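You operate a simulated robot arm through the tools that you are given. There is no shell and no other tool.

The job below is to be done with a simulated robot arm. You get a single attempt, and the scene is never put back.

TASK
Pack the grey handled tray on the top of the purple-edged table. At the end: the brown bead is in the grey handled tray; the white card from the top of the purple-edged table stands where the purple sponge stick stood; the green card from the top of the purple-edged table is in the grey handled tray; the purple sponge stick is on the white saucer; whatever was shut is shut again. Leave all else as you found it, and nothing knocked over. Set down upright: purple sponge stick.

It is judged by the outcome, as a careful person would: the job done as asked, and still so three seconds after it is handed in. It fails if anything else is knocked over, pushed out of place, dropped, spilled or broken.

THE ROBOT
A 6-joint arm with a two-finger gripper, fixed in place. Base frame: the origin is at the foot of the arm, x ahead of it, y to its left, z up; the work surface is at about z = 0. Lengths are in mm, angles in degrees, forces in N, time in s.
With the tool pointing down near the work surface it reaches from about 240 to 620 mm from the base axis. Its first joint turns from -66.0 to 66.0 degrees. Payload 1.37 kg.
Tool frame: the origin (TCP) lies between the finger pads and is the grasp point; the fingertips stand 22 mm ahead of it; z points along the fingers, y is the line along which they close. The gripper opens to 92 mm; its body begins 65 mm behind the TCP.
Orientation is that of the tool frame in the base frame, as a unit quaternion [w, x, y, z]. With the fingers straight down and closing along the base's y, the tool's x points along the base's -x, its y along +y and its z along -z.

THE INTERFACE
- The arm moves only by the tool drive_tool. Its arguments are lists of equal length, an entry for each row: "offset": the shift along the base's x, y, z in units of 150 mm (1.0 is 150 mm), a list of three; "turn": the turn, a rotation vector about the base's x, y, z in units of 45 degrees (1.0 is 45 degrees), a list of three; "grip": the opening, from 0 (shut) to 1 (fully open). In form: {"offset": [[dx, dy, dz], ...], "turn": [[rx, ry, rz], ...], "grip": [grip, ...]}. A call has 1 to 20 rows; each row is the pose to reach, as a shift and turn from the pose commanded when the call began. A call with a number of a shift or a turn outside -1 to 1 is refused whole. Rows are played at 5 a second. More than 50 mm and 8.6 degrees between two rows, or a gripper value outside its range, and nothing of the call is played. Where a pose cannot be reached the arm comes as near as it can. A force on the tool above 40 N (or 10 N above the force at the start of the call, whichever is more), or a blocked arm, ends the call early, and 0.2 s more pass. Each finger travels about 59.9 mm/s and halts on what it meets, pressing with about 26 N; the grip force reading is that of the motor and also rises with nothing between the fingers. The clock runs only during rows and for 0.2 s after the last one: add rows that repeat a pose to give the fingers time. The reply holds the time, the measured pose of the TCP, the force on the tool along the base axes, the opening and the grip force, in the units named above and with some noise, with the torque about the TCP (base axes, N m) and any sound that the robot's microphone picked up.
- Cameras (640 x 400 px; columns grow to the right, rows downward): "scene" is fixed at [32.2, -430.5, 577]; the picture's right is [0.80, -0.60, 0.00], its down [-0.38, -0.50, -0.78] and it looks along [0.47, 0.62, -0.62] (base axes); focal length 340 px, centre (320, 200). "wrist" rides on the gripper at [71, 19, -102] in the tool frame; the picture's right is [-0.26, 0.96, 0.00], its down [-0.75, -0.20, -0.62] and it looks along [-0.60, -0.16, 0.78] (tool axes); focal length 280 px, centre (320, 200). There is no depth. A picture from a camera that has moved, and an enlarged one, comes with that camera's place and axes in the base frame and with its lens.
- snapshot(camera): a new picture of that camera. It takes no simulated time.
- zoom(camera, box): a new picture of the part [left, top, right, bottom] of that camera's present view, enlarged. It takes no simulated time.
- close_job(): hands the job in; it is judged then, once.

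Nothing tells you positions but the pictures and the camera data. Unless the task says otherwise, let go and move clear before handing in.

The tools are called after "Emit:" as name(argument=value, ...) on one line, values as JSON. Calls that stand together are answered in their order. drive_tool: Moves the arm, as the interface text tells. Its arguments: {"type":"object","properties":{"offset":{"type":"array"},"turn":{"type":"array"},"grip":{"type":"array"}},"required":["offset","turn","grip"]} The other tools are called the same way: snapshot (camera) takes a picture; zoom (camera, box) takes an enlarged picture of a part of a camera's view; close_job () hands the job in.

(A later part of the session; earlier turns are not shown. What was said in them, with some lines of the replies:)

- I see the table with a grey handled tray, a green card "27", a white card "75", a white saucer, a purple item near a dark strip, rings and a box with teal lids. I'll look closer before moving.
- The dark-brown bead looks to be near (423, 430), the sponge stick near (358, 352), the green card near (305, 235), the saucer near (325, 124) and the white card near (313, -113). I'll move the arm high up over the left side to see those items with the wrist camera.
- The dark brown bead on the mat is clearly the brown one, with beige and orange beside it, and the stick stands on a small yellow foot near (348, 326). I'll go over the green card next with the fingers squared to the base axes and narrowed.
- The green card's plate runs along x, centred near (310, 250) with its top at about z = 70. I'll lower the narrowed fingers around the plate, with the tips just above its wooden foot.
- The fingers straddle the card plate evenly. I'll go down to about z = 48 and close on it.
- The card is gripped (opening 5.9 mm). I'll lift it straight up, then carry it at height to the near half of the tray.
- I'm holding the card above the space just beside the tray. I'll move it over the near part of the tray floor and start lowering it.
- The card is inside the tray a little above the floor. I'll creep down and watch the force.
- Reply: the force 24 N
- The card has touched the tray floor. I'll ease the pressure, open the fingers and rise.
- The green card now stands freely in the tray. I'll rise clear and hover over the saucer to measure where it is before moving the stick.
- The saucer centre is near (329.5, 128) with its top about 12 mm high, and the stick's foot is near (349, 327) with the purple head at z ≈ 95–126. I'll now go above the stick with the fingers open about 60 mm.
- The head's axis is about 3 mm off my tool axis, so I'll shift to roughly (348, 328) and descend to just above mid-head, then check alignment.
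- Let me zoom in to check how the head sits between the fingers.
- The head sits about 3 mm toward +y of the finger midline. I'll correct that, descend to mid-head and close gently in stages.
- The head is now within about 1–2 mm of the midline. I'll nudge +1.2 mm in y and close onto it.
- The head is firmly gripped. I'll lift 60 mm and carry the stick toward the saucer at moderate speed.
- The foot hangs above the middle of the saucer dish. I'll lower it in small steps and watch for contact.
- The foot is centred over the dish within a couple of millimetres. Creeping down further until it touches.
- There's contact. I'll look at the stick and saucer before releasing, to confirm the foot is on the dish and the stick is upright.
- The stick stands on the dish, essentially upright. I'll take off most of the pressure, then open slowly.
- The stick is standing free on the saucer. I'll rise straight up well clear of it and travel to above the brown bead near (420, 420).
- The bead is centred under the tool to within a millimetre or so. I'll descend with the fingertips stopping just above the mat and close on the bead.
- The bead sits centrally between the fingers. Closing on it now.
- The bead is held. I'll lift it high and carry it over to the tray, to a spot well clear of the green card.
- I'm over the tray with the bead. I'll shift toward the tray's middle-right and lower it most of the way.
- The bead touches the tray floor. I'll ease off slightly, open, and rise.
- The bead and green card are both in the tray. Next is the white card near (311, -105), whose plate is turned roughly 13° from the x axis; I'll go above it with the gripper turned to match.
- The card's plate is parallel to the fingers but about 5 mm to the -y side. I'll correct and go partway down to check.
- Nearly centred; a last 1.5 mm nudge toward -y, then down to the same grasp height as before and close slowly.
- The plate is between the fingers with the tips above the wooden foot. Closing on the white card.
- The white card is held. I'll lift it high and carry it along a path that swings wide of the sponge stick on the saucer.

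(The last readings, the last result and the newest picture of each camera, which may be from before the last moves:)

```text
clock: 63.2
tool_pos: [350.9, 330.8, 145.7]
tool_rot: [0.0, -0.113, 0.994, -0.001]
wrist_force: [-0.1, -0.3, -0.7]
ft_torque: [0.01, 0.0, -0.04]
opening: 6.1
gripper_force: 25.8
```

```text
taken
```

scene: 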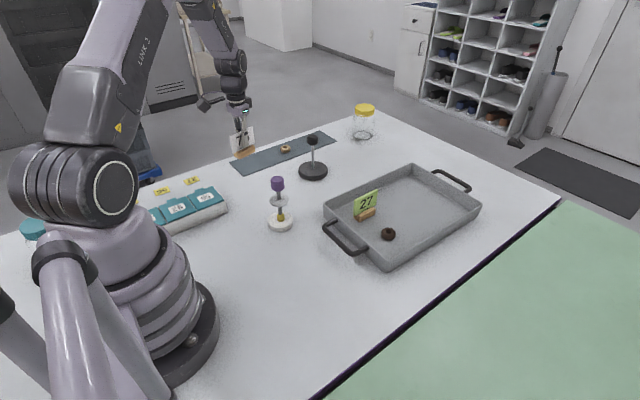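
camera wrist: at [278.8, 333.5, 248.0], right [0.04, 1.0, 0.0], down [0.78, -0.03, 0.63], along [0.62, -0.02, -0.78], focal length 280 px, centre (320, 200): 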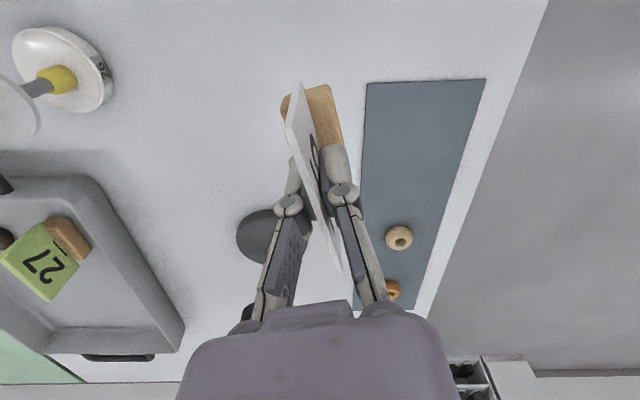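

The card hangs over the stick's former spot, clear of the mat. I'll lower it to just above the table.

Emit:
drive_tool(offset=[[0, 0, -0.1], [0, 0, -0.22], [0, 0, -0.34], [0, 0, -0.46], [0, 0, -0.55], [0, 0, -0.6], [0, 0, -0.6]], turn=[[0, 0, 0], [0, 0, 0], [0, 0, 0], [0, 0, 0], [0, 0, 0], [0, 0, 0], [0, 0, 0]], grip=[0, 0, 0, 0, 0, 0, 0])

Emit:
snapshot(camera="wrist")

Emit:
zoom(camera="scene", box=[210, 120, 290, 210])

```text
clock: 64.8
tool_pos: [349.2, 330.9, 54.9]
tool_rot: [0.0, -0.113, 0.994, -0.001]
wrist_force: [0.1, 0.2, -0.3]
ft_torque: [0.0, 0.01, -0.01]
opening: 6.1
gripper_force: 26.0
```

```text
taken
camera wrist: at [276.9, 333.8, 157.3], right [0.04, 1.0, 0.0], down [0.78, -0.03, 0.62], along [0.62, -0.02, -0.78], focal length 280 px, centre (320, 200)
```

wrist: 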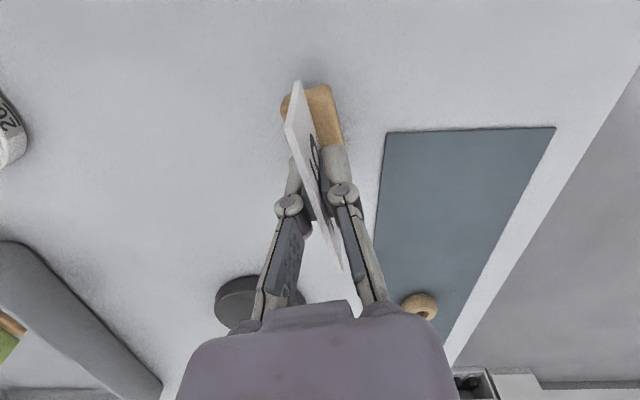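

```text
4.44 times, centred on (250, 165) of scene
camera zoom: at [32.2, -430.5, 577.0], right [0.8, -0.6, 0.0], down [-0.38, -0.5, -0.78], along [0.47, 0.62, -0.62], focal length 1510 px, centre (631, 356)
```

zoom: 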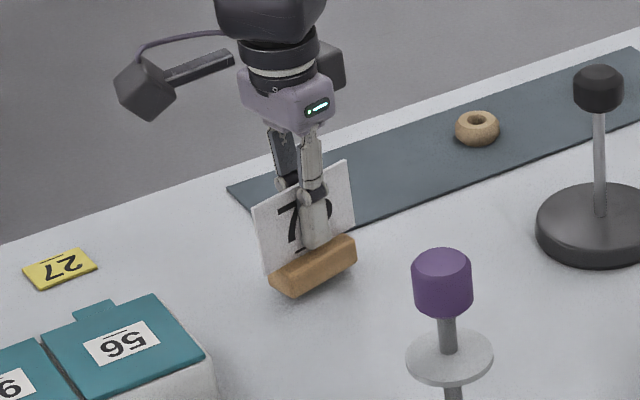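

Emit:
zoom(camera="scene", box=[225, 150, 275, 200])

```text
8.00 times, centred on (250, 175) of scene
camera zoom: at [32.2, -430.5, 577.0], right [0.8, -0.6, 0.0], down [-0.38, -0.5, -0.78], along [0.47, 0.62, -0.62], focal length 2718 px, centre (880, 400)
```

zoom: 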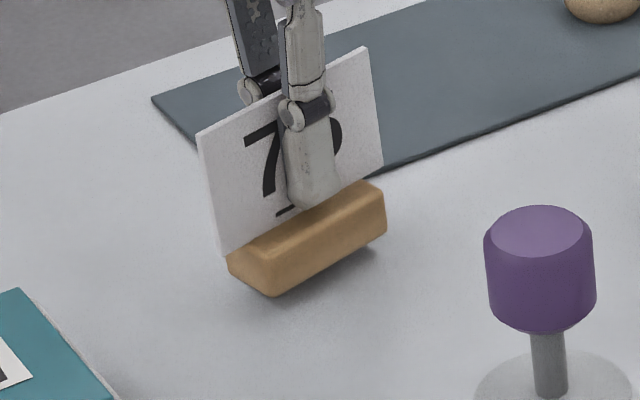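

The card would land about 3 mm from the stick's old footprint; I'll correct by (+2.5, -1.5) mm and creep down to contact.

Emit:
drive_tool(offset=[[0.017, -0.01, 0], [0.017, -0.01, -0.015], [0.017, -0.01, -0.03], [0.017, -0.01, -0.04]], turn=[[0, 0, 0], [0, 0, 0], [0, 0, 0], [0, 0, 0]], grip=[0, 0, 0, 0])

Emit:
drive_tool(offset=[[0, 0, -0.006], [0, 0, -0.012]], turn=[[0, 0, 0], [0, 0, 0]], grip=[0, 0])

```text
clock: 65.8
tool_pos: [352.9, 327.6, 49.5]
tool_rot: [0.001, -0.113, 0.994, 0.0]
wrist_force: [0.2, 0.0, -0.9]
ft_torque: [0.01, 0.01, -0.01]
opening: 5.8
gripper_force: 25.9
```

```text
clock: 66.4
tool_pos: [351.9, 327.9, 48.0]
tool_rot: [0.0, -0.113, 0.994, 0.0]
wrist_force: [-2.0, -2.5, 10.7]
ft_torque: [-0.04, 0.07, 0.0]
opening: 6.1
gripper_force: 26.2
```

The card is touching the table. I'll ease the pressure slightly and open the fingers.

Emit:
drive_tool(offset=[[0, 0, 0.006], [0, 0, 0.006], [0, 0, 0.006], [0, 0, 0.006], [0, 0, 0.006], [0, 0, 0.006]], turn=[[0, 0, 0], [0, 0, 0], [0, 0, 0], [0, 0, 0], [0, 0, 0], [0, 0, 0]], grip=[0, 0, 0.1, 0.2, 0.35, 0.35])

Emit:
snapshot(camera="wrist")

Emit:
zoom(camera="scene", box=[225, 150, 275, 200])

```text
clock: 67.8
tool_pos: [352.6, 328.4, 48.1]
tool_rot: [0.0, -0.113, 0.994, 0.0]
wrist_force: [0.2, 0.4, 0.0]
ft_torque: [0.04, 0.04, -0.02]
opening: 32.5
gripper_force: 0.1
```

```text
taken
camera wrist: at [280.5, 330.9, 150.5], right [0.04, 1.0, 0.0], down [0.78, -0.03, 0.62], along [0.62, -0.02, -0.78], focal length 280 px, centre (320, 200)
```

wrist: 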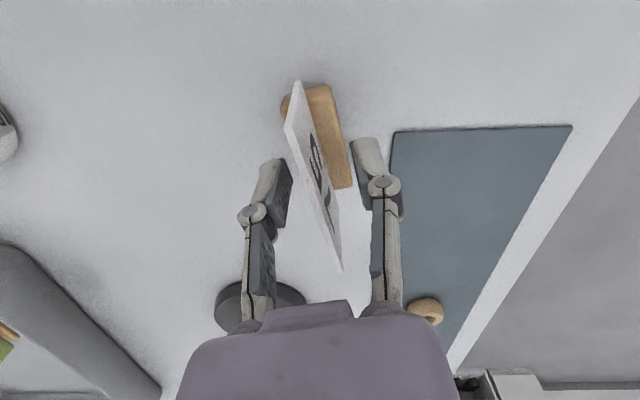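

```text
8.00 times, centred on (250, 175) of scene
camera zoom: at [32.2, -430.5, 577.0], right [0.8, -0.6, 0.0], down [-0.38, -0.5, -0.78], along [0.47, 0.62, -0.62], focal length 2718 px, centre (880, 400)
```

zoom: 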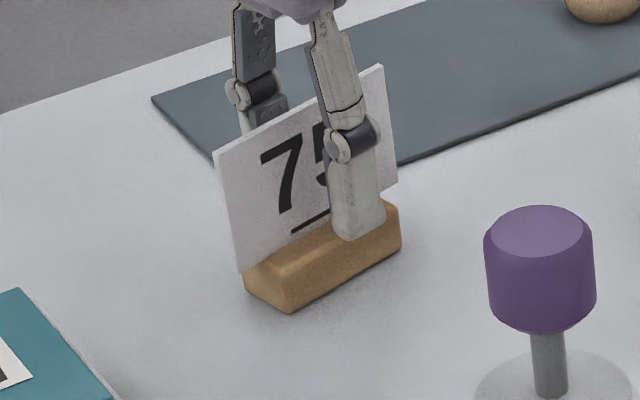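

The white card stands free on the stick's old spot. I'll rise straight up and take a full look around.

Emit:
drive_tool(offset=[[0, 0, 0.08], [0, 0, 0.2], [0, 0, 0.4], [0, 0, 0.6], [0, 0, 0.8], [0, 0, 1]], turn=[[0, 0, 0], [0, 0, 0], [0, 0, 0], [0, 0, 0], [0, 0, 0], [0, 0, 0]], grip=[0.35, 0.35, 0.35, 0.35, 0.35, 0.35])

Emit:
snapshot(camera="scene")

Emit:
zoom(camera="scene", box=[210, 130, 330, 250])

Emit:
zoom(camera="scene", box=[310, 140, 490, 280])

Emit:
zoom(camera="scene", box=[120, 160, 300, 272])

```text
clock: 69.2
tool_pos: [351.5, 325.0, 198.3]
tool_rot: [-0.002, -0.113, 0.994, 0.001]
wrist_force: [-0.3, 0.1, -0.4]
ft_torque: [0.01, 0.0, 0.01]
opening: 32.2
gripper_force: 0.1
```

```text
taken
```

scene: 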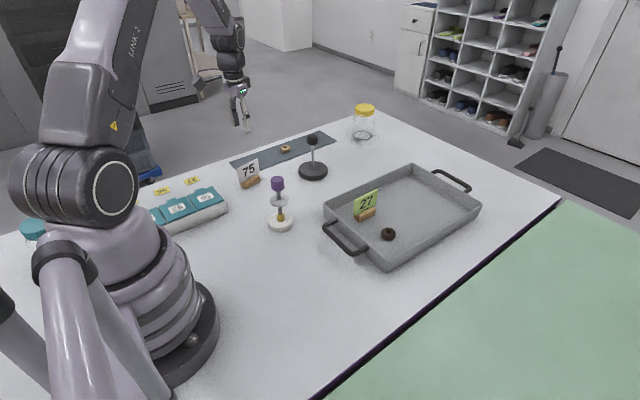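

```text
3.33 times, centred on (270, 190) of scene
camera zoom: at [32.2, -430.5, 577.0], right [0.8, -0.6, 0.0], down [-0.38, -0.5, -0.78], along [0.47, 0.62, -0.62], focal length 1132 px, centre (487, 233)
```

zoom: 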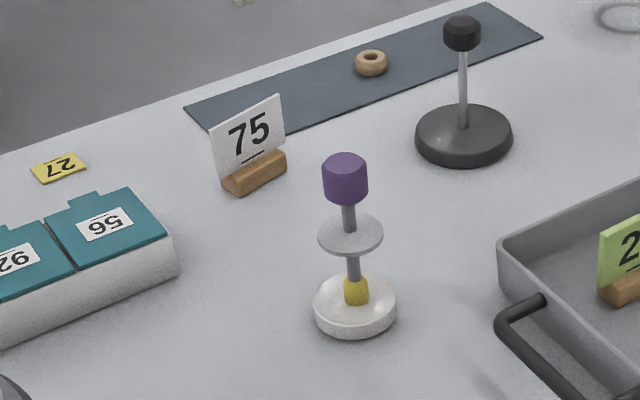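

```text
2.86 times, centred on (400, 210) of scene
camera zoom: at [32.2, -430.5, 577.0], right [0.8, -0.6, 0.0], down [-0.38, -0.5, -0.78], along [0.47, 0.62, -0.62], focal length 971 px, centre (91, 171)
```

zoom: 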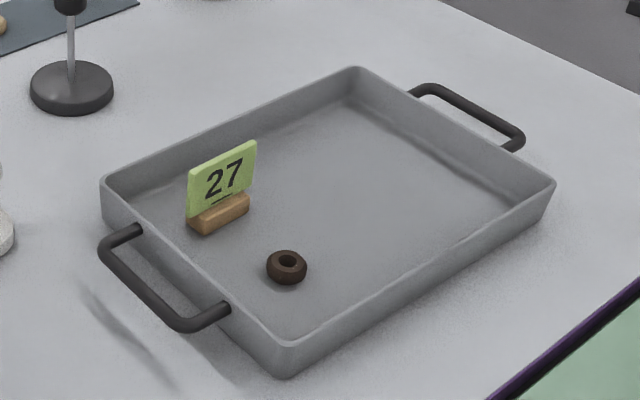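

```text
3.56 times, centred on (210, 216) of scene
camera zoom: at [32.2, -430.5, 577.0], right [0.8, -0.6, 0.0], down [-0.38, -0.5, -0.78], along [0.47, 0.62, -0.62], focal length 1208 px, centre (711, 143)
```

zoom: 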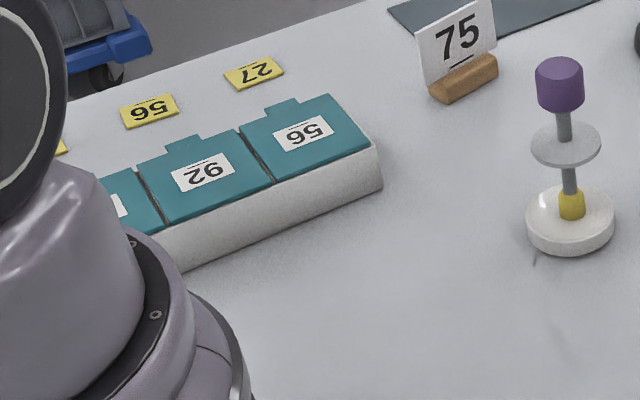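

Everything looks in place, but the stick's foot on the saucer looks slightly different from before, so I'll zoom in on it.

Emit:
zoom(camera="scene", box=[255, 165, 305, 240])

Emit:
zoom(camera="scene", box=[260, 200, 300, 240])

Emit:
snapshot(camera="wrist")

```text
5.33 times, centred on (280, 202) of scene
camera zoom: at [32.2, -430.5, 577.0], right [0.8, -0.6, 0.0], down [-0.38, -0.5, -0.78], along [0.47, 0.62, -0.62], focal length 1812 px, centre (533, 187)
```

zoom: 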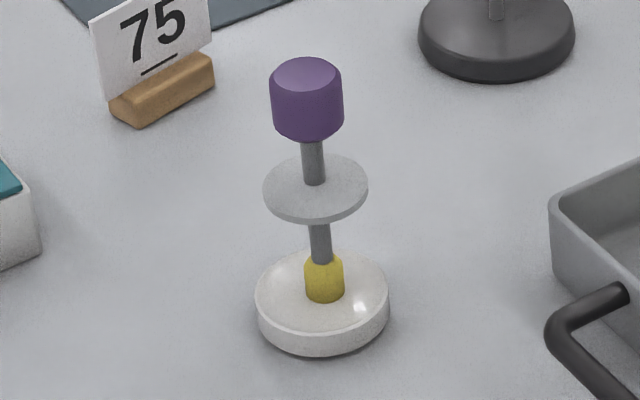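

```text
10.00 times, centred on (280, 220) of scene
camera zoom: at [32.2, -430.5, 577.0], right [0.8, -0.6, 0.0], down [-0.38, -0.5, -0.78], along [0.47, 0.62, -0.62], focal length 3397 px, centre (720, 0)
```

zoom: 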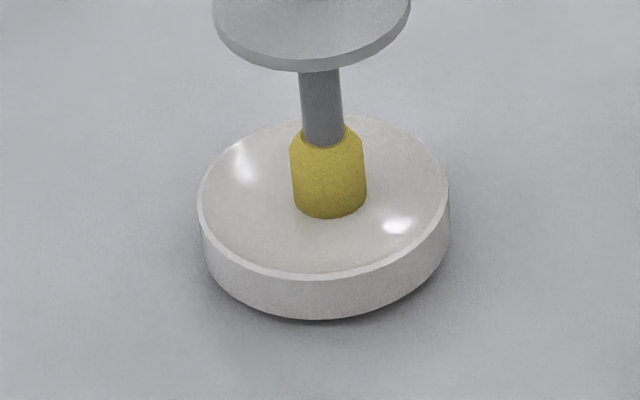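

```text
taken
camera wrist: at [279.0, 329.0, 300.6], right [0.04, 1.0, 0.0], down [0.78, -0.03, 0.62], along [0.62, -0.02, -0.78], focal length 280 px, centre (320, 200)
```

wrist: 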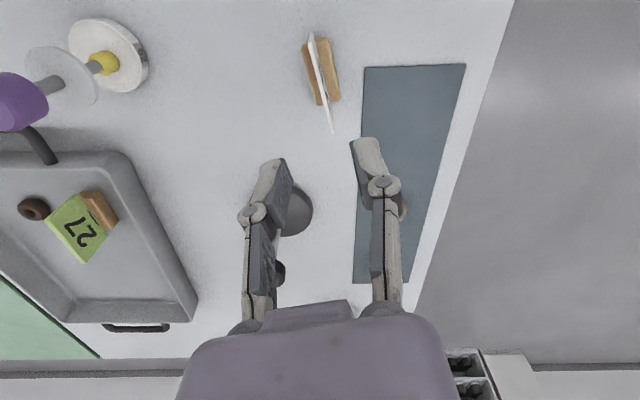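

The stick stands upright in the middle of the saucer (the dark foot was only the arm's shadow). The white card is on the stick's old spot, the green card and brown bead are in the tray, the lids were never opened, and the gripper is empty and clear, so I'm handing in.

Emit:
close_job()

```text
The job is handed in.
```

The job is handed in. Everything you listed looks in place in the last pictures, which I checked just before handing in:

- **Brown bead:** it is in the grey handled tray. I took the dark brown bead on the mat as the one you meant and left the beige and orange beads there.
- **Green card:** card "27" is standing in the tray.
- **Purple sponge stick:** it stands upright in the middle of the white saucer.
- **White card:** card "75" stands where the stick was, within a few millimetres.

I never opened the boxes with the teal lids or the jar, so they are still shut. I saw nothing knocked over or pushed out of place. The gripper is empty and raised clear of everything.
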